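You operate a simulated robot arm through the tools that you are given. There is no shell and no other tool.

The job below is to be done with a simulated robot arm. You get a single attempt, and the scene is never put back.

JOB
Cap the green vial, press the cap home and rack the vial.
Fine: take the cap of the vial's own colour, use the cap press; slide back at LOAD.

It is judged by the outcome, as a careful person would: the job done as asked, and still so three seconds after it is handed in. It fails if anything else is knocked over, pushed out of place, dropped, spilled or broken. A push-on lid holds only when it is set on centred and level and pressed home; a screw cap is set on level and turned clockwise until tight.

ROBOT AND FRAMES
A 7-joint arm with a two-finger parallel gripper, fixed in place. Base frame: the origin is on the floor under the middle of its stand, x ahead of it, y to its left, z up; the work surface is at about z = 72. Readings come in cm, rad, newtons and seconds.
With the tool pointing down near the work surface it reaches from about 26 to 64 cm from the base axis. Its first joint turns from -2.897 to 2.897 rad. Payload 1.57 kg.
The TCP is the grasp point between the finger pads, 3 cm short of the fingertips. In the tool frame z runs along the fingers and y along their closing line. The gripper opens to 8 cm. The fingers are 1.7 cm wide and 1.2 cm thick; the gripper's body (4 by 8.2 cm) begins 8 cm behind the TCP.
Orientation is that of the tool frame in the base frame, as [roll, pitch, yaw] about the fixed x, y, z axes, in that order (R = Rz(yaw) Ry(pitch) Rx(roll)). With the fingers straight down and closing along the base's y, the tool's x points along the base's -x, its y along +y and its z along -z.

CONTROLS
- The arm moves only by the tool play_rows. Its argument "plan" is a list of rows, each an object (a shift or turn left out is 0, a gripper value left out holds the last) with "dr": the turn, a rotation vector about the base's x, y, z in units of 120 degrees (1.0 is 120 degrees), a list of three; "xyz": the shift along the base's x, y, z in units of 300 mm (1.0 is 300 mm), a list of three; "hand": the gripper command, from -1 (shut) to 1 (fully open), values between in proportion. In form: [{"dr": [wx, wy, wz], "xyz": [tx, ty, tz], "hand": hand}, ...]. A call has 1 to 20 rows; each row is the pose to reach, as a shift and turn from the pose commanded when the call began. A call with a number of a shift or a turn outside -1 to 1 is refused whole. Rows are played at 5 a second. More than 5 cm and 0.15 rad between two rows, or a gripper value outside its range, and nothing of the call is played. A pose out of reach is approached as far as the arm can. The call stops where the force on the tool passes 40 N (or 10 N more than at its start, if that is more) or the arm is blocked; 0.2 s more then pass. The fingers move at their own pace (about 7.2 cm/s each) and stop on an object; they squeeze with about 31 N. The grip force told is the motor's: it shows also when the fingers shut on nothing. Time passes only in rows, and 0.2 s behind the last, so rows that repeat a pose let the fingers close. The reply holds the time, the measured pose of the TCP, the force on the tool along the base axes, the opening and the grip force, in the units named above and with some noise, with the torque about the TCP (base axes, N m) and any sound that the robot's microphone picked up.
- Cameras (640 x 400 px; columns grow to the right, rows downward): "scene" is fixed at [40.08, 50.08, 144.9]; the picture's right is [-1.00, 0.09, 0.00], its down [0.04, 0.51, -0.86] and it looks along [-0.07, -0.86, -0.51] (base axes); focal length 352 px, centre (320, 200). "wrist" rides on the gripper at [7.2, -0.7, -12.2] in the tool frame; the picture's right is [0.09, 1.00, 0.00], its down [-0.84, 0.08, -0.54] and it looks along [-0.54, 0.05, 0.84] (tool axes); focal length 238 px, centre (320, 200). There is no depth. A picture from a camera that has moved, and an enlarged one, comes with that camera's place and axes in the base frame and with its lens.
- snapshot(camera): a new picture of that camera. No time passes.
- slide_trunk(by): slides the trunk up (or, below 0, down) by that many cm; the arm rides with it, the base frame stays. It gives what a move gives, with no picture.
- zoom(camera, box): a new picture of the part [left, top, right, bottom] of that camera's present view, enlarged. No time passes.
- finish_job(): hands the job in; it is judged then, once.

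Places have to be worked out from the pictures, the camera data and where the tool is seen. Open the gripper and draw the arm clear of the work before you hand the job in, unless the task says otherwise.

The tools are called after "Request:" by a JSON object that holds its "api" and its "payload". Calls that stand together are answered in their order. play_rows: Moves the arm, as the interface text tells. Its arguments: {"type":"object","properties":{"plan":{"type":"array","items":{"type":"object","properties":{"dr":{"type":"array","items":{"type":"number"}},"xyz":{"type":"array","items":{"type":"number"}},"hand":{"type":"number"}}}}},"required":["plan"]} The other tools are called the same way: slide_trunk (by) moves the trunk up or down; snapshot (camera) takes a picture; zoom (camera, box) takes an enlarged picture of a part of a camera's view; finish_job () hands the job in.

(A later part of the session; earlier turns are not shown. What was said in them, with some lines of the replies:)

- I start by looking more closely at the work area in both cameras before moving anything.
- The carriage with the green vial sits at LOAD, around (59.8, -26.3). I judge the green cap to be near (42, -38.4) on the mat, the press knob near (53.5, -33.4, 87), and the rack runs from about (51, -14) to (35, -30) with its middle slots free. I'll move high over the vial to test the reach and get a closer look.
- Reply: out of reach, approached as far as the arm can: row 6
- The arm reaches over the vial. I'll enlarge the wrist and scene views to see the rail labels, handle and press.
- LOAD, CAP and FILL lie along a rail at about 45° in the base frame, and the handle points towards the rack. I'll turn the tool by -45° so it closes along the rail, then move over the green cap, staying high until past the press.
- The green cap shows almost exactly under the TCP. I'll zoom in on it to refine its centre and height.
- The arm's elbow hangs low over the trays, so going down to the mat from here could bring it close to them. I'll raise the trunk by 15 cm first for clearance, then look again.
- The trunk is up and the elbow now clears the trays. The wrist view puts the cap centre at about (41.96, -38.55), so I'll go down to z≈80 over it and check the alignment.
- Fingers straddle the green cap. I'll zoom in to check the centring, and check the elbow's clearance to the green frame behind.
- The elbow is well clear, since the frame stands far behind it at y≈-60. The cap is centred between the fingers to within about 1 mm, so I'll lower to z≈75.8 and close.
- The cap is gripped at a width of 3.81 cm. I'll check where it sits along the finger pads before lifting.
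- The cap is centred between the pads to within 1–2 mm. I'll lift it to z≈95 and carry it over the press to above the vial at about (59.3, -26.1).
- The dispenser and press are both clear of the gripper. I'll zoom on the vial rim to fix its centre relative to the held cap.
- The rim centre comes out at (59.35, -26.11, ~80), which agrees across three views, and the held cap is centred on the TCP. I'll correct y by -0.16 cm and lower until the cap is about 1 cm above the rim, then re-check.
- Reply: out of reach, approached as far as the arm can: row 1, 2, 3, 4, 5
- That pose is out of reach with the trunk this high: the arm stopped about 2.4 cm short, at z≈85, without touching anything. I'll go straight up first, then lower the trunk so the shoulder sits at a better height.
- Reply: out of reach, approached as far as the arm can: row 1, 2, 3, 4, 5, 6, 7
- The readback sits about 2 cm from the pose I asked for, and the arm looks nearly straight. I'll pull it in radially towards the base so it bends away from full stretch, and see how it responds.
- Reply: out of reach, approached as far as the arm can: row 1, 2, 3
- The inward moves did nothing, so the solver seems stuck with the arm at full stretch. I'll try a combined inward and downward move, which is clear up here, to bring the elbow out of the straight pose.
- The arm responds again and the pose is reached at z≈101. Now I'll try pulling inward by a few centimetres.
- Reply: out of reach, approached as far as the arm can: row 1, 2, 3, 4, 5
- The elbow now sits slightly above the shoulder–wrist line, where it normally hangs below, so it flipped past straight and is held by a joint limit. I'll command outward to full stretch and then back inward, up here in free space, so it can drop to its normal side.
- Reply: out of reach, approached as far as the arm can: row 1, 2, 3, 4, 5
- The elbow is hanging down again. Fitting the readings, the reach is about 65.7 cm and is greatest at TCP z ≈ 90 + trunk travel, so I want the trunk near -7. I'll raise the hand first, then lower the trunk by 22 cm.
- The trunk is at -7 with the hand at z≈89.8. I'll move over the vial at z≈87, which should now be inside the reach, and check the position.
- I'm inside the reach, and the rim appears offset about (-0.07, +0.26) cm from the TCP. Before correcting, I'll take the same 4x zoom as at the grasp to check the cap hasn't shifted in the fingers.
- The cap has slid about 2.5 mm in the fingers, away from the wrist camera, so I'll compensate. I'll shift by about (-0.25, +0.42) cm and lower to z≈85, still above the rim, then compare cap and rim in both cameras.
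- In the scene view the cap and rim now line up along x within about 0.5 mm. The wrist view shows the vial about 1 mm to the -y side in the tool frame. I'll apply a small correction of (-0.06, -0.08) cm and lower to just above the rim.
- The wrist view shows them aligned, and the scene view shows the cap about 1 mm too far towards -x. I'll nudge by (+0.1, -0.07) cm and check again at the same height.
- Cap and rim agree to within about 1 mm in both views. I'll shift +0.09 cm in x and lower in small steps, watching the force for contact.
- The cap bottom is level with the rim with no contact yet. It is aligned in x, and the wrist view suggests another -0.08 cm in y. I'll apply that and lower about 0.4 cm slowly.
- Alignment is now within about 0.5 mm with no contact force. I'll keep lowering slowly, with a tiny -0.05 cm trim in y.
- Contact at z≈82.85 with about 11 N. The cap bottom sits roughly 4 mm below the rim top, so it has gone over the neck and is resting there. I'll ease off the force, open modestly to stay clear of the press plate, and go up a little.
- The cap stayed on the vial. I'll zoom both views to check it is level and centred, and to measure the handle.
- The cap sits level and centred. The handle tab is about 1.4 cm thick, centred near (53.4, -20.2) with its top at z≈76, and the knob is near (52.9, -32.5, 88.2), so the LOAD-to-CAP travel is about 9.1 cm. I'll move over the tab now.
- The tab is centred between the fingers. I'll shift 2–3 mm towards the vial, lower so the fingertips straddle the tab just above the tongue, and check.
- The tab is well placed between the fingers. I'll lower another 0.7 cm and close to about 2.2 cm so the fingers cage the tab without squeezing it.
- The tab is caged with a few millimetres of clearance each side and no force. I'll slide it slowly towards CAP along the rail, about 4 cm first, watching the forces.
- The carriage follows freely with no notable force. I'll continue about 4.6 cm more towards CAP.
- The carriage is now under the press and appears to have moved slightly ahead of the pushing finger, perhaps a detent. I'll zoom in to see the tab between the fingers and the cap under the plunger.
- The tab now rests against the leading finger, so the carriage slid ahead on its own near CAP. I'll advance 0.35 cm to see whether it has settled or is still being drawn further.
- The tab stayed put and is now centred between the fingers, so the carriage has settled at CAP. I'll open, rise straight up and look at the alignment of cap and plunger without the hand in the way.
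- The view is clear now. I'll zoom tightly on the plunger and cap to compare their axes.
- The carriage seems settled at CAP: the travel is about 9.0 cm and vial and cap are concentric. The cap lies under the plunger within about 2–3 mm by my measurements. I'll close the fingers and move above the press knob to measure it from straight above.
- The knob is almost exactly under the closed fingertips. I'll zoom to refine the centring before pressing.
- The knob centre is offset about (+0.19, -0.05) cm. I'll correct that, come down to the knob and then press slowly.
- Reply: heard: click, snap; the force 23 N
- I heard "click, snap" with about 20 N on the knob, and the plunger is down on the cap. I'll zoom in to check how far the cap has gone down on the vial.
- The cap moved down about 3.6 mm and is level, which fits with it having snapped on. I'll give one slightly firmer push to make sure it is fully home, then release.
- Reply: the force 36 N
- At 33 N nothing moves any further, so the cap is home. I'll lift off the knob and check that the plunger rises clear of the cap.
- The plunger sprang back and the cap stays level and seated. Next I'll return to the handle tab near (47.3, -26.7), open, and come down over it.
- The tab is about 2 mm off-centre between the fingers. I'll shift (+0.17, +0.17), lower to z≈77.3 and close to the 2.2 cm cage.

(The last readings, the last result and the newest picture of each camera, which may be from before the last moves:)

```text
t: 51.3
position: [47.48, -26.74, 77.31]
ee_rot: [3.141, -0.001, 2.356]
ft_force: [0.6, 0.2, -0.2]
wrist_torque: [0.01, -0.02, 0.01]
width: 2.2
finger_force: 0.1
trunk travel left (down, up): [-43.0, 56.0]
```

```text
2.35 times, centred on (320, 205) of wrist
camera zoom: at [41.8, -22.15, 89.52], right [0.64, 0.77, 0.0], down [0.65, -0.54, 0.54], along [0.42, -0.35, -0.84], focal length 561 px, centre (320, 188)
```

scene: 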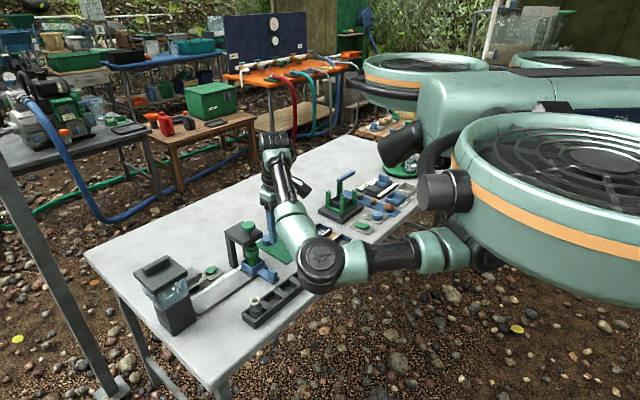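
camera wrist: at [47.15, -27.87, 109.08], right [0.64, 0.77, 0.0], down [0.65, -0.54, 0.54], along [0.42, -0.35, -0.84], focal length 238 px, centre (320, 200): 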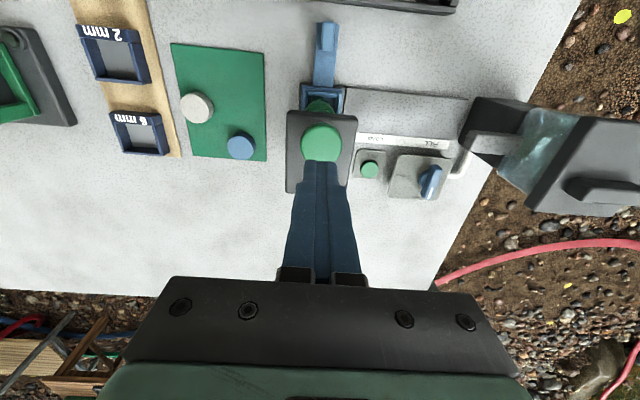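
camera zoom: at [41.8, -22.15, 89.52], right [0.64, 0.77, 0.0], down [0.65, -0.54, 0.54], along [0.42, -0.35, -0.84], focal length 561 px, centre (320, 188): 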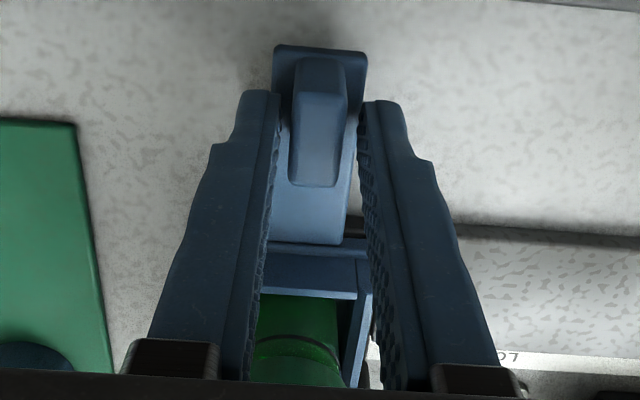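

The tab is caged again with no force. I'll slide back towards LOAD slowly, about 8.5 cm first.

Request:
{"api": "play_rows", "payload": {"plan": [{"xyz": [0.0117, 0.0119, 0.0], "hand": -0.45}, {"xyz": [0.0234, 0.0238, 0.0]}, {"xyz": [0.0351, 0.0357, 0.0]}, {"xyz": [0.0468, 0.0476, 0.0]}, {"xyz": [0.0585, 0.0595, 0.0]}, {"xyz": [0.0702, 0.0714, 0.0]}, {"xyz": [0.0819, 0.0833, 0.0]}, {"xyz": [0.0936, 0.0952, 0.0]}, {"xyz": [0.1053, 0.1071, 0.0]}, {"xyz": [0.117, 0.119, 0.0]}, {"xyz": [0.1287, 0.1309, 0.0]}, {"xyz": [0.1404, 0.1428, 0.0]}, {"xyz": [0.1521, 0.1547, 0.0]}, {"xyz": [0.1638, 0.1666, 0.0]}, {"xyz": [0.1755, 0.1785, 0.0]}, {"xyz": [0.1872, 0.1904, 0.0]}, {"xyz": [0.1989, 0.2023, 0.0]}, {"xyz": [0.1989, 0.2023, 0.0]}]}}

Request:
{"api": "zoom", "payload": {"camera": "wrist", "box": [240, 120, 400, 290]}}

Request:
{"api": "zoom", "payload": {"camera": "scene", "box": [200, 235, 290, 305]}}

```text
t: 55.1
position: [53.38, -20.5, 77.47]
ee_rot: [-3.141, 0.0, 2.356]
ft_force: [-0.5, 0.0, 0.3]
wrist_torque: [-0.04, -0.01, -0.03]
width: 2.2
finger_force: 0.1
trunk travel left (down, up): [-43.0, 56.0]
```

```text
2.35 times, centred on (320, 205) of wrist
camera zoom: at [47.76, -15.91, 89.64], right [0.64, 0.77, 0.0], down [0.65, -0.54, 0.54], along [0.42, -0.35, -0.84], focal length 561 px, centre (320, 188)
```

zoom: 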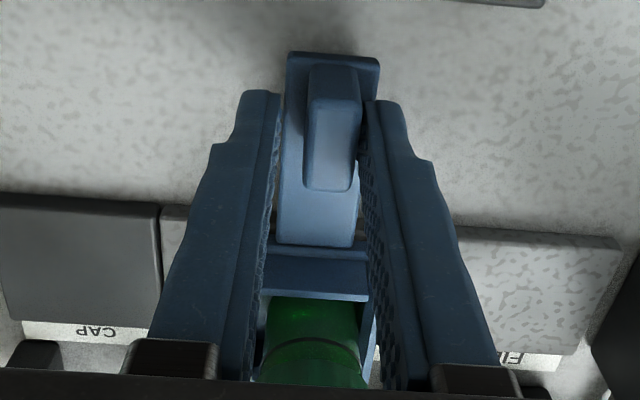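

```text
5.71 times, centred on (245, 270) of scene
camera zoom: at [40.08, 50.08, 144.9], right [-1.0, 0.09, 0.0], down [0.04, 0.51, -0.86], along [-0.07, -0.86, -0.51], focal length 2011 px, centre (749, -200)
```

zoom: 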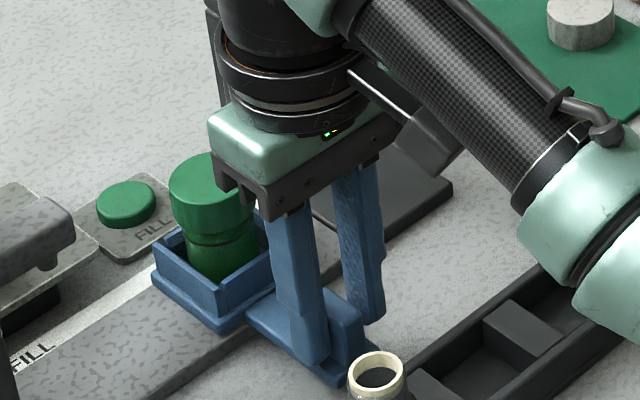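

The tab slid ahead into the LOAD position, at about (53.6, -20.25) against its original (53.5, -20.3). I'll advance 0.3 cm so the leading finger isn't holding it, and check that it stays.

Request:
{"api": "play_rows", "payload": {"plan": [{"xyz": [0.004, 0.004, 0.0], "hand": -0.45}, {"xyz": [0.0075, 0.0075, 0.0]}, {"xyz": [0.0075, 0.0075, 0.0]}, {"xyz": [0.0075, 0.0075, 0.0], "hand": 0.0}, {"xyz": [0.0075, 0.0075, 0.0], "hand": 0.0}]}}

Request:
{"api": "zoom", "payload": {"camera": "wrist", "box": [240, 120, 400, 290]}}

Request:
{"api": "zoom", "payload": {"camera": "scene", "box": [200, 240, 290, 310]}}

```text
t: 56.3
position: [53.56, -20.37, 77.37]
ee_rot: [3.141, 0.0, 2.357]
ft_force: [0.3, 0.0, 0.1]
wrist_torque: [-0.04, -0.02, 0.02]
width: 4.02
finger_force: 0.1
trunk travel left (down, up): [-43.0, 56.0]
```

```text
2.35 times, centred on (320, 205) of wrist
camera zoom: at [48.03, -15.74, 89.62], right [0.64, 0.77, 0.0], down [0.65, -0.54, 0.54], along [0.42, -0.35, -0.84], focal length 561 px, centre (320, 188)
```

zoom: 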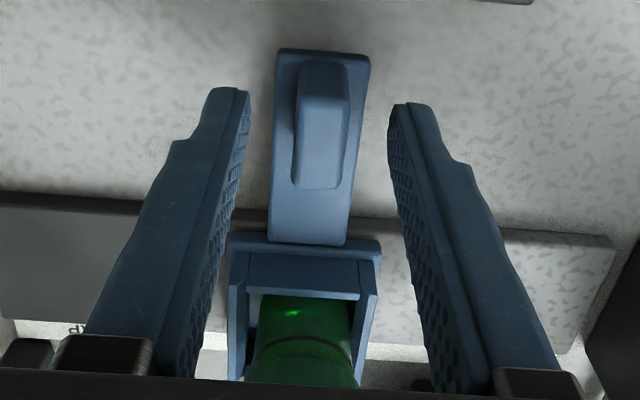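

```text
5.71 times, centred on (245, 275) of scene
camera zoom: at [40.08, 50.08, 144.9], right [-1.0, 0.09, 0.0], down [0.04, 0.51, -0.86], along [-0.07, -0.86, -0.51], focal length 2011 px, centre (749, -229)
```

zoom: 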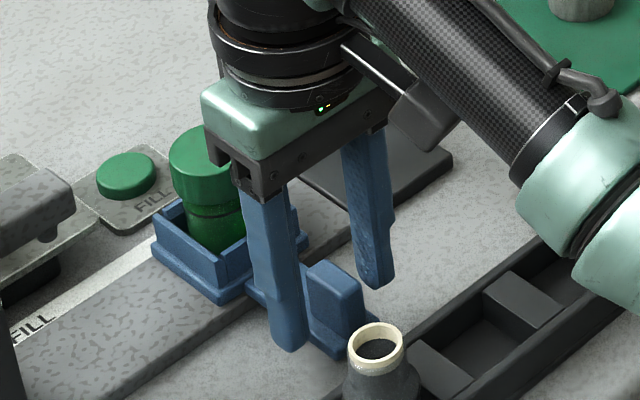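

The carriage stays at LOAD with the fingers open. I'll raise the hand and compare the carriage with the earlier picture of the LOAD position.

Request:
{"api": "play_rows", "payload": {"plan": [{"xyz": [0.0, 0.0, 0.06], "hand": 0.0}, {"xyz": [0.0, 0.0, 0.15], "hand": 0.25}, {"xyz": [0.0, 0.0, 0.28]}, {"xyz": [0.0, 0.0, 0.35]}, {"xyz": [0.09, -0.09, 0.35]}, {"xyz": [0.19, -0.19, 0.35]}, {"xyz": [0.19, -0.19, 0.35]}]}}

Request:
{"api": "zoom", "payload": {"camera": "scene", "box": [206, 252, 270, 302]}}

Request:
{"api": "zoom", "payload": {"camera": "wrist", "box": [280, 80, 360, 180]}}

Request:
{"api": "snapshot", "payload": {"camera": "wrist"}}

```text
t: 57.9
position: [59.18, -25.94, 88.16]
ee_rot: [-3.141, 0.003, 2.355]
ft_force: [-0.2, 0.7, 0.3]
wrist_torque: [0.03, -0.06, -0.01]
width: 5.01
finger_force: 0.0
trunk travel left (down, up): [-43.0, 56.0]
```

```text
8.00 times, centred on (238, 277) of scene
camera zoom: at [40.08, 50.08, 144.9], right [-1.0, 0.09, 0.0], down [0.04, 0.51, -0.86], along [-0.07, -0.86, -0.51], focal length 2816 px, centre (976, -416)
```

zoom: 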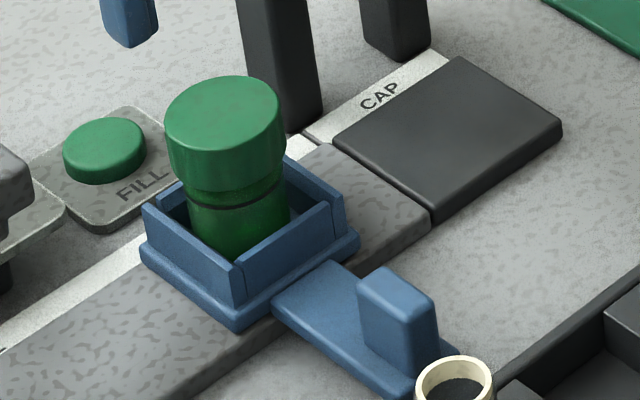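

```text
4.00 times, centred on (320, 130) of wrist
camera zoom: at [53.59, -21.51, 100.33], right [0.64, 0.77, 0.0], down [0.64, -0.54, 0.54], along [0.42, -0.35, -0.84], focal length 953 px, centre (320, 480)
```

zoom: 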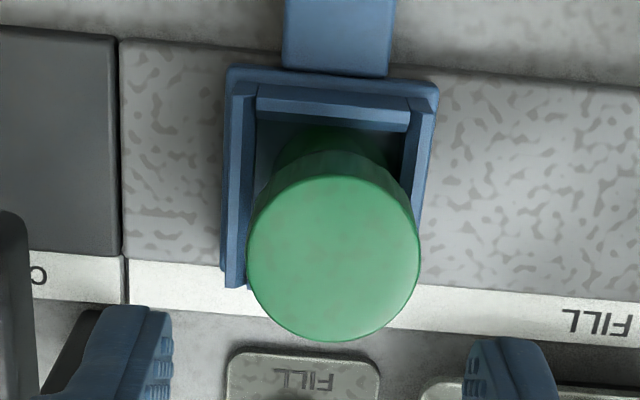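

```text
taken
camera wrist: at [53.59, -21.51, 100.33], right [0.64, 0.77, 0.0], down [0.64, -0.54, 0.54], along [0.42, -0.35, -0.84], focal length 238 px, centre (320, 200)
```

wrist: 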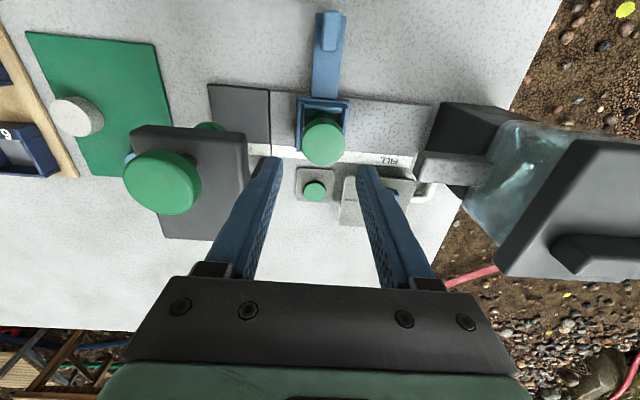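

The carriage is back exactly at LOAD relative to the rail markings. The cap dropped further onto the neck on release and is now pressed home, with its top at about z=80; the capped vial sits near (59.44, -25.91). I'll shift over it, open slightly wider, and descend partway to check.

Request:
{"api": "play_rows", "payload": {"plan": [{"xyz": [0.0088, 0.0046, 0.0], "hand": 0.4}, {"xyz": [0.0088, 0.0046, -0.06], "hand": 0.4}, {"xyz": [0.0088, 0.0046, -0.13], "hand": 0.4}, {"xyz": [0.0088, 0.0046, -0.13], "hand": 0.4}, {"xyz": [0.0088, 0.0046, -0.13], "hand": 0.4}]}}

Request:
{"api": "zoom", "payload": {"camera": "wrist", "box": [250, 90, 390, 200]}}

Request:
{"api": "zoom", "payload": {"camera": "scene", "box": [200, 240, 264, 290]}}

```text
t: 59.1
position: [59.51, -25.92, 84.05]
ee_rot: [3.141, -0.001, 2.354]
ft_force: [-0.1, -0.7, 0.0]
wrist_torque: [0.03, 0.0, 0.01]
width: 5.58
finger_force: 0.0
trunk travel left (down, up): [-43.0, 56.0]
```

```text
3.64 times, centred on (320, 145) of wrist
camera zoom: at [53.92, -21.31, 96.25], right [0.64, 0.77, 0.0], down [0.65, -0.54, 0.54], along [0.42, -0.35, -0.84], focal length 867 px, centre (320, 400)
```

zoom: 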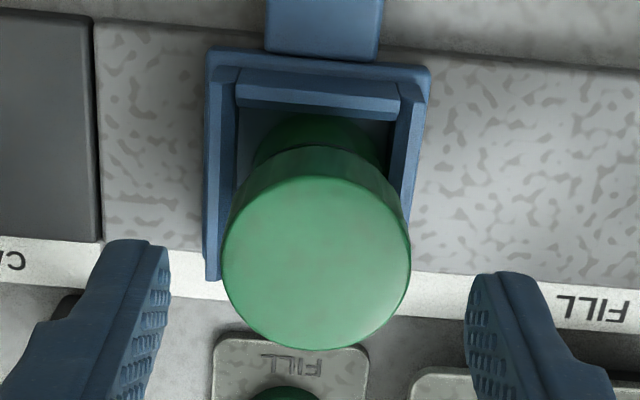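

```text
8.00 times, centred on (232, 265) of scene
camera zoom: at [40.08, 50.08, 144.9], right [-1.0, 0.09, 0.0], down [0.04, 0.51, -0.86], along [-0.07, -0.86, -0.51], focal length 2816 px, centre (1024, -320)
```

zoom: 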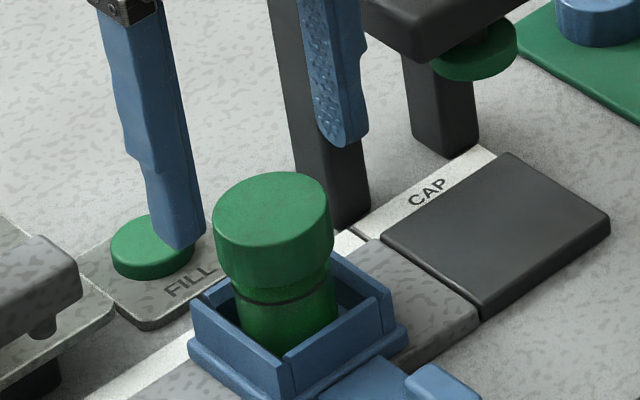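

The capped vial is centred within 1 mm. I'll trim that, lower to z≈80.6 so the pads cover the whole cap, and close.

Request:
{"api": "play_rows", "payload": {"plan": [{"xyz": [-0.0022, -0.0022, -0.04], "hand": 0.4}, {"xyz": [-0.0022, -0.0022, -0.08], "hand": 0.4}, {"xyz": [-0.0022, -0.0022, -0.115], "hand": 0.4}, {"xyz": [-0.0022, -0.0022, -0.115], "hand": 0.4}, {"xyz": [-0.0022, -0.0022, -0.115], "hand": -1}, {"xyz": [-0.0022, -0.0022, -0.115], "hand": -1}, {"xyz": [-0.0022, -0.0022, -0.115], "hand": -1}]}}

Request:
{"api": "zoom", "payload": {"camera": "wrist", "box": [250, 90, 390, 220]}}

Request:
{"api": "zoom", "payload": {"camera": "scene", "box": [200, 240, 264, 290]}}

```text
t: 60.7
position: [59.48, -25.9, 80.36]
ee_rot: [-3.14, 0.0, 2.357]
ft_force: [0.4, -0.2, 0.4]
wrist_torque: [0.0, -0.01, -0.02]
width: 3.88
finger_force: 31.2
trunk travel left (down, up): [-43.0, 56.0]
```

```text
3.08 times, centred on (320, 155) of wrist
camera zoom: at [53.81, -21.35, 92.59], right [0.64, 0.77, 0.0], down [0.65, -0.54, 0.54], along [0.42, -0.35, -0.84], focal length 733 px, centre (320, 338)
```

zoom: 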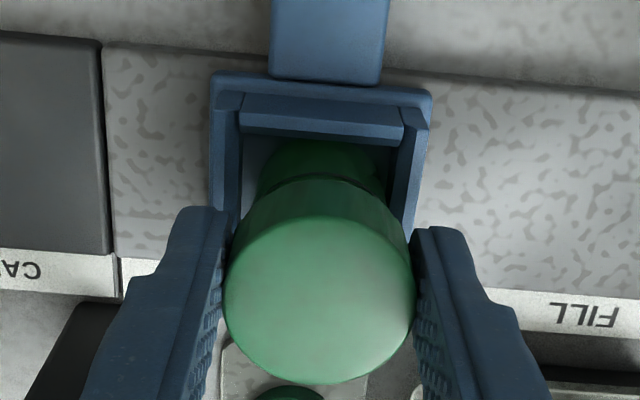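

```text
8.00 times, centred on (232, 265) of scene
camera zoom: at [40.08, 50.08, 144.9], right [-1.0, 0.09, 0.0], down [0.04, 0.51, -0.86], along [-0.07, -0.86, -0.51], focal length 2816 px, centre (1024, -320)
```

zoom: 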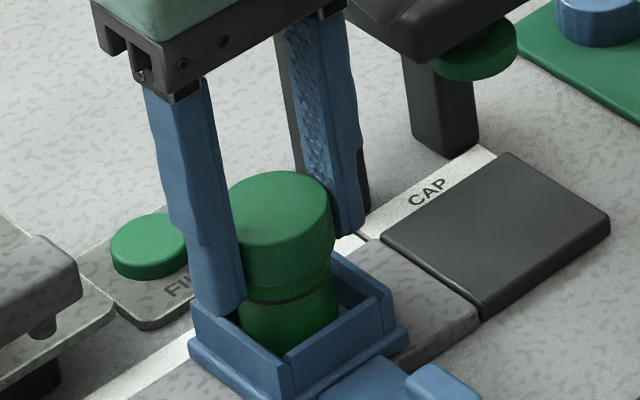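

The capped vial is gripped by its cap (3.88 cm, 31 N). I'll lift it straight up slowly and check that it comes out of the carriage with the cap still on and the carriage unmoved.

Request:
{"api": "play_rows", "payload": {"plan": [{"xyz": [0.0, 0.0, 0.02], "hand": -1}, {"xyz": [0.0, 0.0, 0.05]}, {"xyz": [0.0, 0.0, 0.09]}, {"xyz": [0.0, 0.0, 0.14]}, {"xyz": [0.0, 0.0, 0.19]}, {"xyz": [0.0, 0.0, 0.24]}, {"xyz": [0.0, 0.0, 0.27]}, {"xyz": [0.0, 0.0, 0.27]}]}}

Request:
{"api": "zoom", "payload": {"camera": "scene", "box": [196, 220, 284, 300]}}

Request:
{"api": "snapshot", "payload": {"camera": "wrist"}}

```text
t: 62.5
position: [59.46, -25.84, 88.57]
ee_rot: [-3.14, -0.001, 2.356]
ft_force: [-0.9, 0.6, -1.1]
wrist_torque: [0.02, -0.03, -0.02]
width: 3.86
finger_force: 31.3
trunk travel left (down, up): [-43.0, 56.0]
```

```text
5.00 times, centred on (240, 260) of scene
camera zoom: at [40.08, 50.08, 144.9], right [-1.0, 0.09, 0.0], down [0.04, 0.51, -0.86], along [-0.07, -0.86, -0.51], focal length 1760 px, centre (720, -100)
```

zoom: 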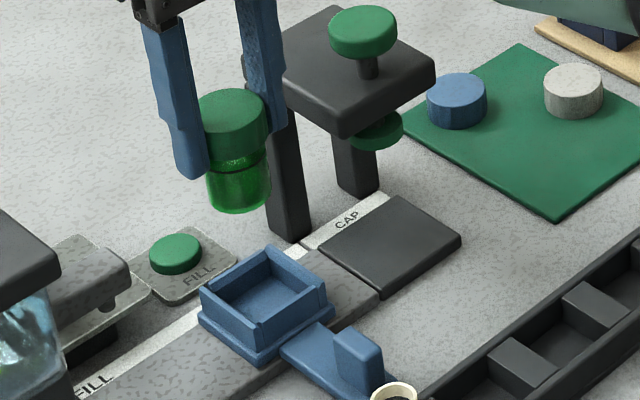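

```text
taken
camera wrist: at [53.91, -21.32, 100.85], right [0.64, 0.77, 0.0], down [0.65, -0.54, 0.54], along [0.42, -0.35, -0.84], focal length 238 px, centre (320, 200)
```

wrist: 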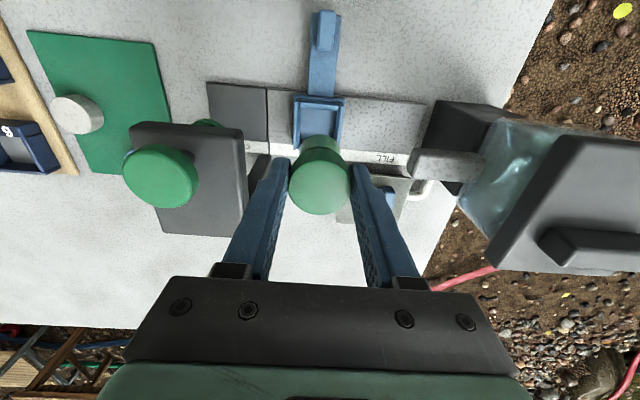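

The vial came out cleanly with the cap on, and the carriage stayed at LOAD. The middle rack slot should be near (42.55, -22.27), with the vial bottom about 6.5 cm below the TCP. I'll carry the vial clear of the press to a hover beside the rack, then raise the trunk a bit for clearance and a better view.

Request:
{"api": "play_rows", "payload": {"plan": [{"xyz": [-0.083, 0.073, 0.033], "hand": -1}, {"xyz": [-0.167, 0.147, 0.067]}, {"xyz": [-0.283, 0.147, 0.1]}, {"xyz": [-0.4, 0.12, 0.117]}, {"xyz": [-0.465, 0.021, 0.117]}, {"xyz": [-0.465, 0.021, 0.117]}]}}

Request:
{"api": "slide_trunk", "payload": {"by": 15}}

Request:
{"api": "snapshot", "payload": {"camera": "wrist"}}

Request:
{"api": "snapshot", "payload": {"camera": "scene"}}

```text
t: 63.9
position: [45.62, -25.27, 92.09]
ee_rot: [-3.141, -0.001, 2.355]
ft_force: [-0.4, -0.2, -0.3]
wrist_torque: [-0.01, 0.02, 0.0]
width: 3.86
finger_force: 31.0
trunk travel left (down, up): [-43.0, 56.0]
```

```text
t: 65.6
position: [45.78, -25.2, 107.11]
ee_rot: [-3.141, -0.001, 2.356]
ft_force: [-1.1, 0.9, -1.0]
wrist_torque: [0.01, 0.03, -0.01]
width: 3.85
finger_force: 30.9
trunk travel left (down, up): [-58.0, 41.0]
```

```text
taken
camera wrist: at [40.09, -20.65, 119.34], right [0.64, 0.77, 0.0], down [0.65, -0.54, 0.54], along [0.42, -0.35, -0.84], focal length 238 px, centre (320, 200)
```

wrist: 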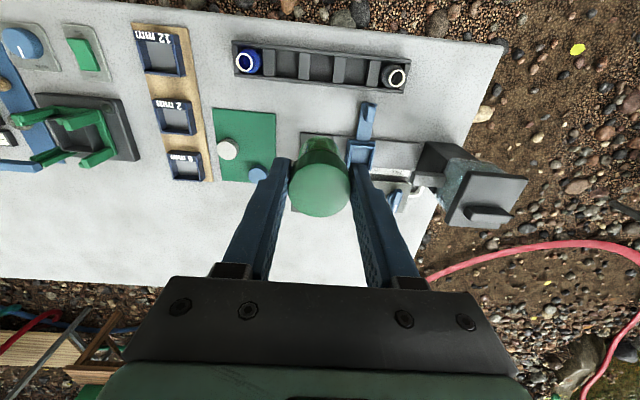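

```text
taken
```

scene: 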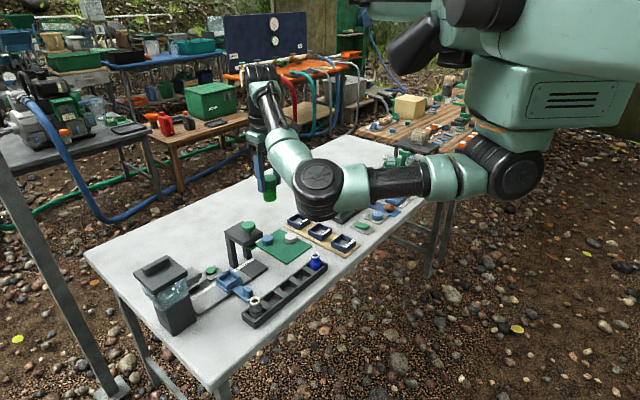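

The rack is now clearly visible in both cameras. I'll zoom in on it to locate the middle cell's centre.

Request:
{"api": "zoom", "payload": {"camera": "wrist", "box": [225, 20, 425, 120]}}

Request:
{"api": "zoom", "payload": {"camera": "scene", "box": [236, 246, 332, 330]}}

```text
3.20 times, centred on (325, 70) of wrist
camera zoom: at [40.09, -20.65, 119.34], right [0.64, 0.77, 0.0], down [0.65, -0.54, 0.54], along [0.42, -0.35, -0.84], focal length 763 px, centre (304, 616)
```

zoom: 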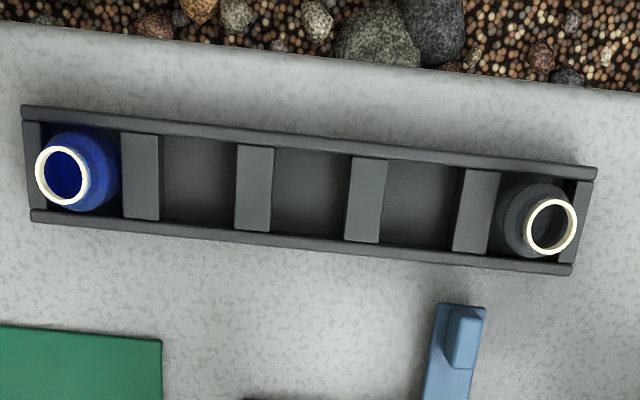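

```text
4.76 times, centred on (284, 288) of scene
camera zoom: at [40.08, 50.08, 144.9], right [-1.0, 0.09, 0.0], down [0.04, 0.51, -0.86], along [-0.07, -0.86, -0.51], focal length 1676 px, centre (491, -219)
```

zoom: 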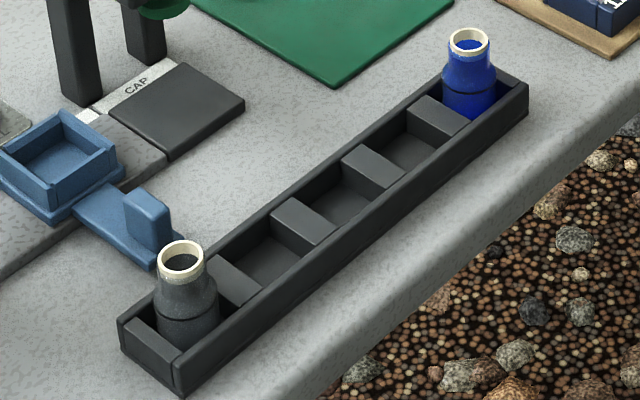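

The middle cell centre is about (42.63, -22.29), with roughly 3.9 × 4.4 cm inside for a 3.45 cm vial. I'll check where the vial sits relative to the TCP in the grip before placing it.

Request:
{"api": "zoom", "payload": {"camera": "wrist", "box": [250, 120, 390, 220]}}

Request:
{"api": "zoom", "payload": {"camera": "scene", "box": [246, 140, 296, 210]}}

```text
4.00 times, centred on (320, 170) of wrist
camera zoom: at [40.09, -20.65, 119.34], right [0.64, 0.77, 0.0], down [0.65, -0.54, 0.54], along [0.42, -0.35, -0.84], focal length 953 px, centre (320, 320)
```

zoom: 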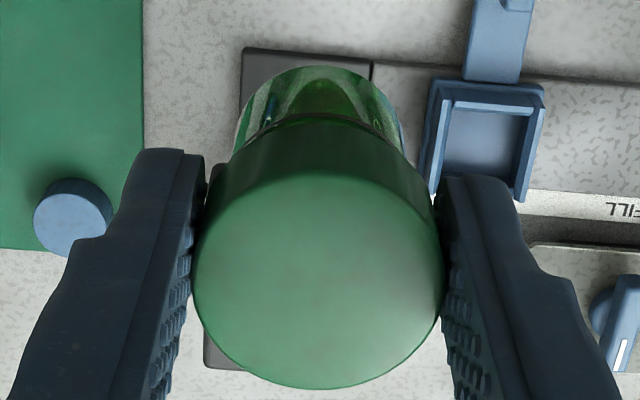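

```text
5.71 times, centred on (271, 175) of scene
camera zoom: at [40.08, 50.08, 144.9], right [-1.0, 0.09, 0.0], down [0.04, 0.51, -0.86], along [-0.07, -0.86, -0.51], focal length 2011 px, centre (600, 343)
```

zoom: 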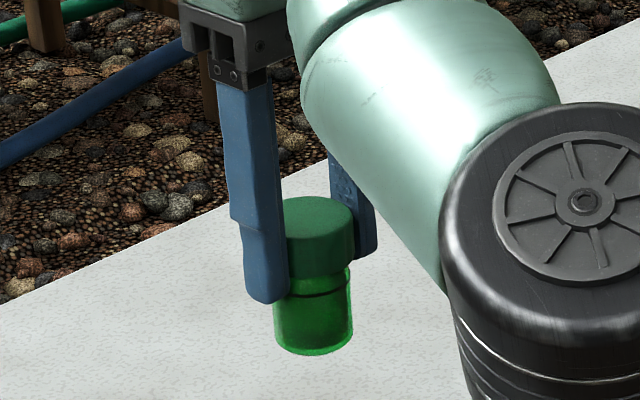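

The vial is within about 1–2 mm of the TCP axis and hangs upright. I'll move over the middle cell and lower until the vial bottom is a few centimetres above the rack, then check alignment.

Request:
{"api": "play_rows", "payload": {"plan": [{"xyz": [-0.052, 0.05, 0.0], "hand": -1}, {"xyz": [-0.104, 0.101, 0.0]}, {"xyz": [-0.104, 0.101, -0.14]}, {"xyz": [-0.104, 0.101, -0.28]}, {"xyz": [-0.104, 0.101, -0.42]}, {"xyz": [-0.104, 0.101, -0.56]}, {"xyz": [-0.104, 0.101, -0.68]}, {"xyz": [-0.104, 0.101, -0.74]}, {"xyz": [-0.104, 0.101, -0.74]}]}}

Request:
{"api": "snapshot", "payload": {"camera": "wrist"}}

Request:
{"api": "snapshot", "payload": {"camera": "scene"}}

```text
t: 67.6
position: [42.69, -22.2, 84.91]
ee_rot: [-3.142, 0.0, 2.357]
ft_force: [-0.5, 0.0, -1.7]
wrist_torque: [0.02, 0.02, 0.01]
width: 3.87
finger_force: 31.1
trunk travel left (down, up): [-58.0, 41.0]
```

```text
taken
camera wrist: at [37.06, -17.69, 97.18], right [0.64, 0.77, 0.0], down [0.65, -0.54, 0.54], along [0.42, -0.35, -0.84], focal length 238 px, centre (320, 200)
```

wrist: 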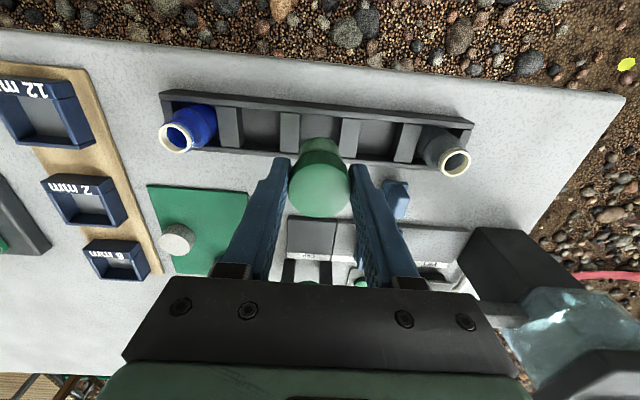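

```text
taken
```

scene: 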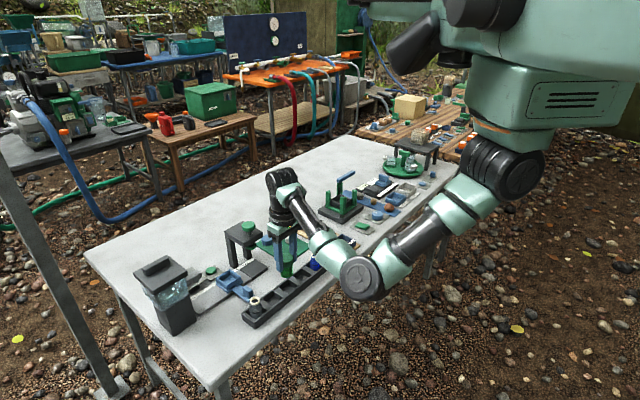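

The vial now hovers over the middle cell. I'll zoom in with both cameras to compare the vial body with the cell walls.

Request:
{"api": "zoom", "payload": {"camera": "wrist", "box": [255, 90, 385, 180]}}

Request:
{"api": "zoom", "payload": {"camera": "scene", "box": [250, 235, 330, 315]}}

```text
4.44 times, centred on (320, 135) of wrist
camera zoom: at [37.06, -17.69, 97.18], right [0.64, 0.77, 0.0], down [0.65, -0.54, 0.54], along [0.42, -0.35, -0.84], focal length 1059 px, centre (320, 489)
```

zoom: 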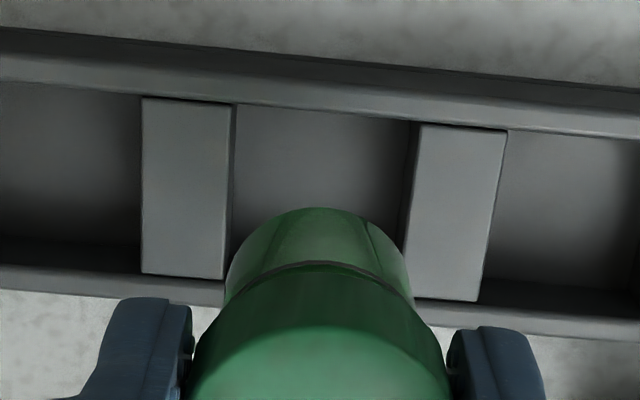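

```text
5.00 times, centred on (290, 275) of scene
camera zoom: at [40.08, 50.08, 144.9], right [-1.0, 0.09, 0.0], down [0.04, 0.51, -0.86], along [-0.07, -0.86, -0.51], focal length 1760 px, centre (470, -175)
```

zoom: 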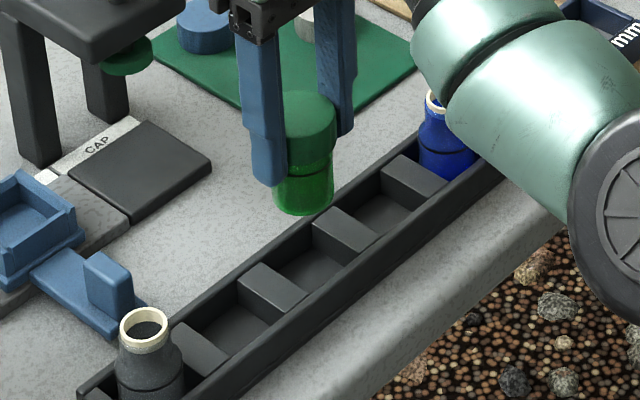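

The vial lines up with the cell along the rack within 0.5 mm and sits about 1 mm off across it, well inside the clearance. I'll trim that and lower slowly to just above the expected floor contact.

Request:
{"api": "play_rows", "payload": {"plan": [{"xyz": [-0.0023, 0.0023, -0.03], "hand": -1}, {"xyz": [-0.0023, 0.0023, -0.06]}, {"xyz": [-0.0023, 0.0023, -0.09]}, {"xyz": [-0.0023, 0.0023, -0.12]}, {"xyz": [-0.0023, 0.0023, -0.14]}, {"xyz": [-0.0023, 0.0023, -0.155]}, {"xyz": [-0.0023, 0.0023, -0.17]}, {"xyz": [-0.0023, 0.0023, -0.17]}]}}

Request:
{"api": "zoom", "payload": {"camera": "wrist", "box": [255, 90, 385, 220]}}

Request:
{"api": "zoom", "payload": {"camera": "scene", "box": [256, 244, 312, 300]}}

```text
t: 69.4
position: [42.46, -22.01, 79.86]
ee_rot: [3.14, 0.002, 2.357]
ft_force: [0.9, 0.7, 0.2]
wrist_torque: [0.0, -0.01, 0.0]
width: 3.88
finger_force: 31.3
trunk travel left (down, up): [-58.0, 41.0]
```

```text
3.08 times, centred on (320, 155) of wrist
camera zoom: at [36.84, -17.52, 92.13], right [0.64, 0.77, 0.0], down [0.65, -0.54, 0.54], along [0.42, -0.35, -0.84], focal length 733 px, centre (320, 338)
```

zoom: 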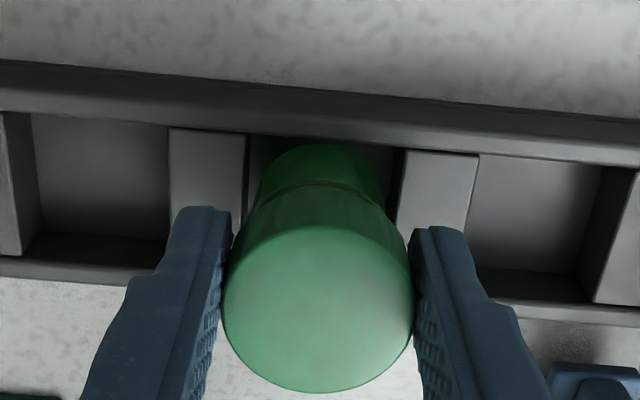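

```text
7.14 times, centred on (284, 272) of scene
camera zoom: at [40.08, 50.08, 144.9], right [-1.0, 0.09, 0.0], down [0.04, 0.51, -0.86], along [-0.07, -0.86, -0.51], focal length 2514 px, centre (577, -314)
```

zoom: 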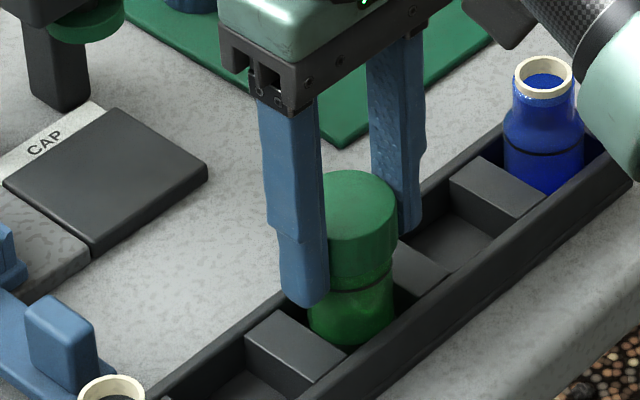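

The vial is entering the middle cell without contact. I'll continue down slowly towards the floor, watching for contact force.

Request:
{"api": "play_rows", "payload": {"plan": [{"xyz": [0.0015, -0.0015, -0.006], "hand": -1}, {"xyz": [0.0015, -0.0015, -0.012]}, {"xyz": [0.0015, -0.0015, -0.018]}, {"xyz": [0.0015, -0.0015, -0.022]}, {"xyz": [0.0015, -0.0015, -0.022]}]}}

```text
t: 70.6
position: [42.54, -22.15, 79.19]
ee_rot: [-3.141, -0.001, 2.355]
ft_force: [-0.6, -0.1, -1.2]
wrist_torque: [0.0, 0.0, 0.02]
width: 3.86
finger_force: 31.0
trunk travel left (down, up): [-58.0, 41.0]
```

There is no contact yet at z=79.2. I'll go on in small steps.

Request:
{"api": "play_rows", "payload": {"plan": [{"xyz": [0.0, 0.0, -0.005], "hand": -1}, {"xyz": [0.0, 0.0, -0.01]}, {"xyz": [0.0, 0.0, -0.013]}, {"xyz": [0.0, 0.0, -0.013]}]}}

Request:
{"api": "zoom", "payload": {"camera": "scene", "box": [256, 244, 312, 300]}}

```text
t: 71.6
position: [42.67, -22.16, 78.83]
ee_rot: [-3.141, 0.001, 2.357]
ft_force: [-0.9, -0.8, 4.6]
wrist_torque: [-0.02, 0.07, 0.02]
width: 3.85
finger_force: 31.2
trunk travel left (down, up): [-58.0, 41.0]
```

```text
7.14 times, centred on (284, 272) of scene
camera zoom: at [40.08, 50.08, 144.9], right [-1.0, 0.09, 0.0], down [0.04, 0.51, -0.86], along [-0.07, -0.86, -0.51], focal length 2514 px, centre (577, -314)
```

zoom: 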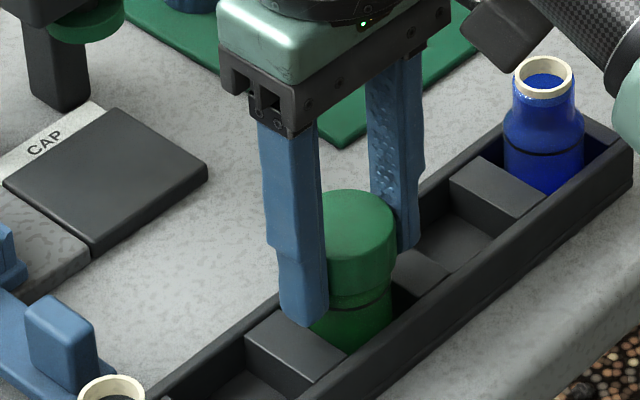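

Contact of about 4.6 N at z≈78.8 matches the vial standing on the rack floor. I'll ease off slightly, open the gripper, and rise straight up.

Request:
{"api": "play_rows", "payload": {"plan": [{"xyz": [0.0, 0.0, 0.003], "hand": -1}, {"xyz": [0.0, 0.0, 0.003], "hand": -0.02}, {"xyz": [0.0, 0.0, 0.003], "hand": 0.2}, {"xyz": [0.0, 0.0, 0.003], "hand": 0.25}, {"xyz": [0.0, 0.0, 0.003], "hand": 0.25}, {"xyz": [0.0, 0.0, 0.04], "hand": 0.25}, {"xyz": [0.0, 0.0, 0.1], "hand": 0.25}, {"xyz": [0.0, 0.0, 0.2], "hand": 0.25}, {"xyz": [0.0, 0.0, 0.32], "hand": 0.25}, {"xyz": [0.0, 0.0, 0.44], "hand": 0.25}, {"xyz": [0.0, 0.0, 0.44], "hand": 0.25}]}}

Request:
{"api": "snapshot", "payload": {"camera": "wrist"}}

Request:
{"api": "zoom", "payload": {"camera": "scene", "box": [236, 236, 332, 320]}}

```text
t: 74.0
position: [42.65, -21.93, 91.97]
ee_rot: [-3.141, 0.001, 2.356]
ft_force: [0.7, -0.2, 0.3]
wrist_torque: [-0.01, -0.02, -0.01]
width: 5.01
finger_force: 0.1
trunk travel left (down, up): [-58.0, 41.0]
```

```text
taken
camera wrist: at [36.99, -17.46, 104.21], right [0.64, 0.77, 0.0], down [0.65, -0.54, 0.54], along [0.42, -0.35, -0.84], focal length 238 px, centre (320, 200)
```

wrist: 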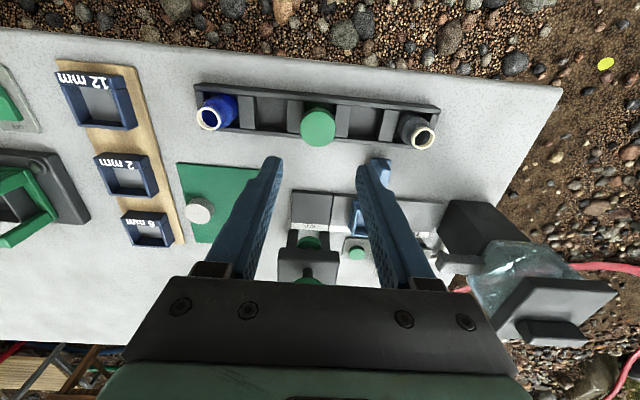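

```text
4.76 times, centred on (284, 278) of scene
camera zoom: at [40.08, 50.08, 144.9], right [-1.0, 0.09, 0.0], down [0.04, 0.51, -0.86], along [-0.07, -0.86, -0.51], focal length 1676 px, centre (491, -171)
```

zoom: 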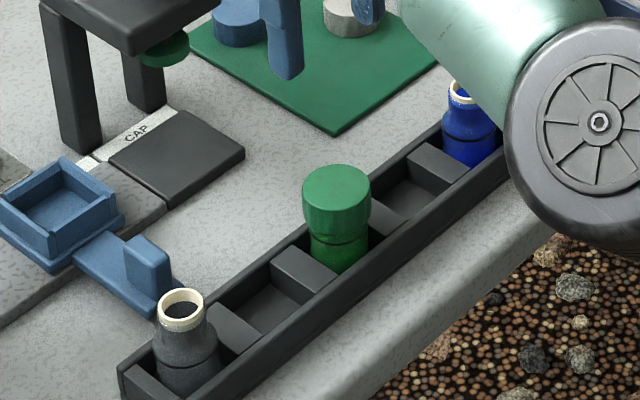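

The capped vial stands upright in the middle rack cell. I'll open the gripper fully and draw the arm up and clear, then do a final check of the whole scene.

Request:
{"api": "play_rows", "payload": {"plan": [{"xyz": [0.0, 0.0, 0.12], "hand": 0.25}, {"xyz": [0.0, 0.0, 0.26], "hand": 1}, {"xyz": [0.0, 0.0, 0.4]}, {"xyz": [0.0, 0.0, 0.55]}, {"xyz": [0.0, 0.0, 0.68]}, {"xyz": [0.0, 0.0, 0.68]}]}}

Request:
{"api": "snapshot", "payload": {"camera": "scene"}}

Request:
{"api": "snapshot", "payload": {"camera": "wrist"}}

Request:
{"api": "zoom", "payload": {"camera": "scene", "box": [196, 210, 332, 330]}}

```text
t: 75.4
position: [42.67, -22.05, 112.31]
ee_rot: [-3.141, 0.001, 2.355]
ft_force: [0.1, 0.1, -0.4]
wrist_torque: [-0.01, 0.01, 0.0]
width: 8.01
finger_force: 0.0
trunk travel left (down, up): [-58.0, 41.0]
```

```text
taken
```

scene: 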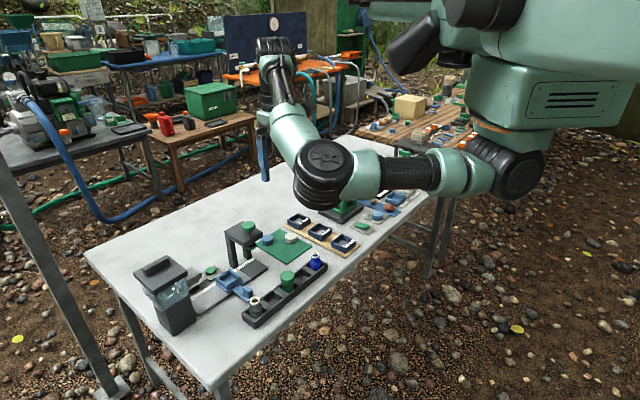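

```text
taken
camera wrist: at [37.09, -17.49, 124.57], right [0.64, 0.77, 0.0], down [0.65, -0.54, 0.54], along [0.42, -0.35, -0.84], focal length 238 px, centre (320, 200)
```

wrist: 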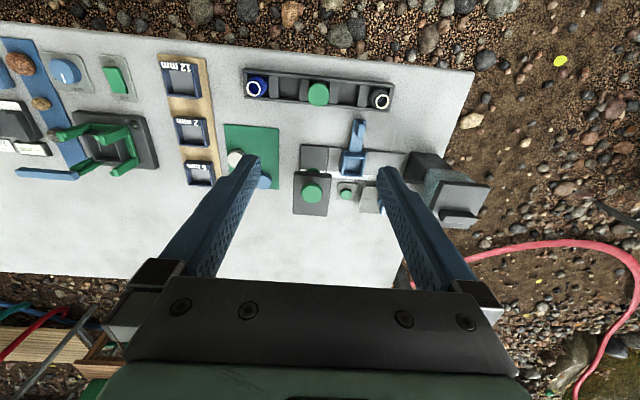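

```text
3.33 times, centred on (264, 270) of scene
camera zoom: at [40.08, 50.08, 144.9], right [-1.0, 0.09, 0.0], down [0.04, 0.51, -0.86], along [-0.07, -0.86, -0.51], focal length 1173 px, centre (507, -33)
```

zoom: 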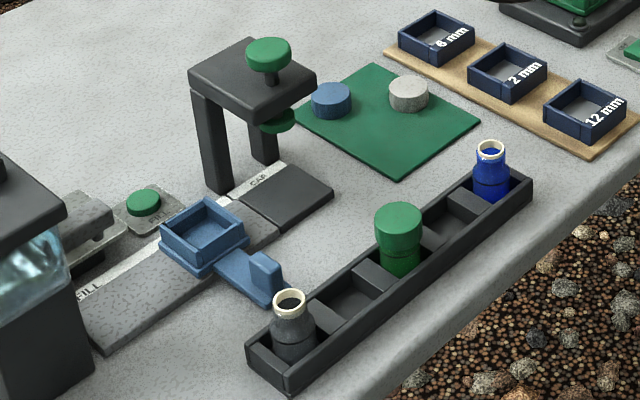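

Everything looks in place. As a last check on the slide, I'll take the same enlarged view as at the very start and compare the carriage's position with LOAD.

Request:
{"api": "zoom", "payload": {"camera": "scene", "box": [190, 210, 290, 310]}}

Request:
{"api": "zoom", "payload": {"camera": "wrist", "box": [230, 50, 410, 220]}}

```text
4.00 times, centred on (240, 260) of scene
camera zoom: at [40.08, 50.08, 144.9], right [-1.0, 0.09, 0.0], down [0.04, 0.51, -0.86], along [-0.07, -0.86, -0.51], focal length 1408 px, centre (640, -40)
```

zoom: 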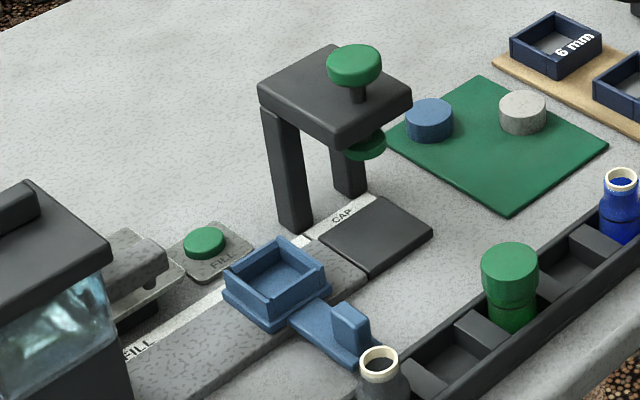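

```text
2.35 times, centred on (320, 135) of wrist
camera zoom: at [37.09, -17.49, 124.57], right [0.64, 0.77, 0.0], down [0.65, -0.54, 0.54], along [0.42, -0.35, -0.84], focal length 561 px, centre (320, 353)
```

zoom: 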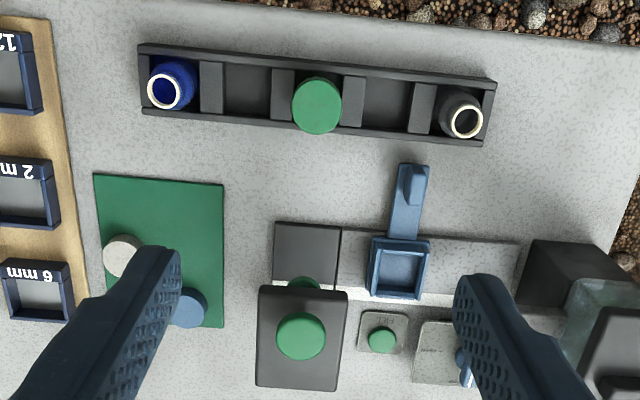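

The carriage sits in the same place as at the start, at LOAD. The green vial stands capped in the middle rack cell, the other vials and caps have not moved, and the arm is clear with the gripper open, so I'm handing the job in.

Request:
{"api": "finish_job", "payload": {}}

```text
The job is handed in.
```

The green vial now has its own green cap, pressed home with the cap press, and it stands upright in the middle slot of the rack. I've handed the job in; no verdict came back.

- **Cap:** when I pressed the knob I heard "click, snap". A firmer push at about 33 N moved the cap no further. The vial was then lifted by its cap and the cap held.
- **Slide:** the carriage is back at LOAD. In the last pictures it sits where it did at the start.
- **Surroundings:** I saw nothing knocked over or pushed out of place. The blue and grey vials, the other two caps and the press are where they were.
- **Arm:** the gripper is open and the arm is drawn up clear of the work.

While carrying the cap to the vial, the arm stretched to its reach limit and had to be worked free. The cap slid about 2.5 mm in the fingers during that, so I re-centred it before setting it on.
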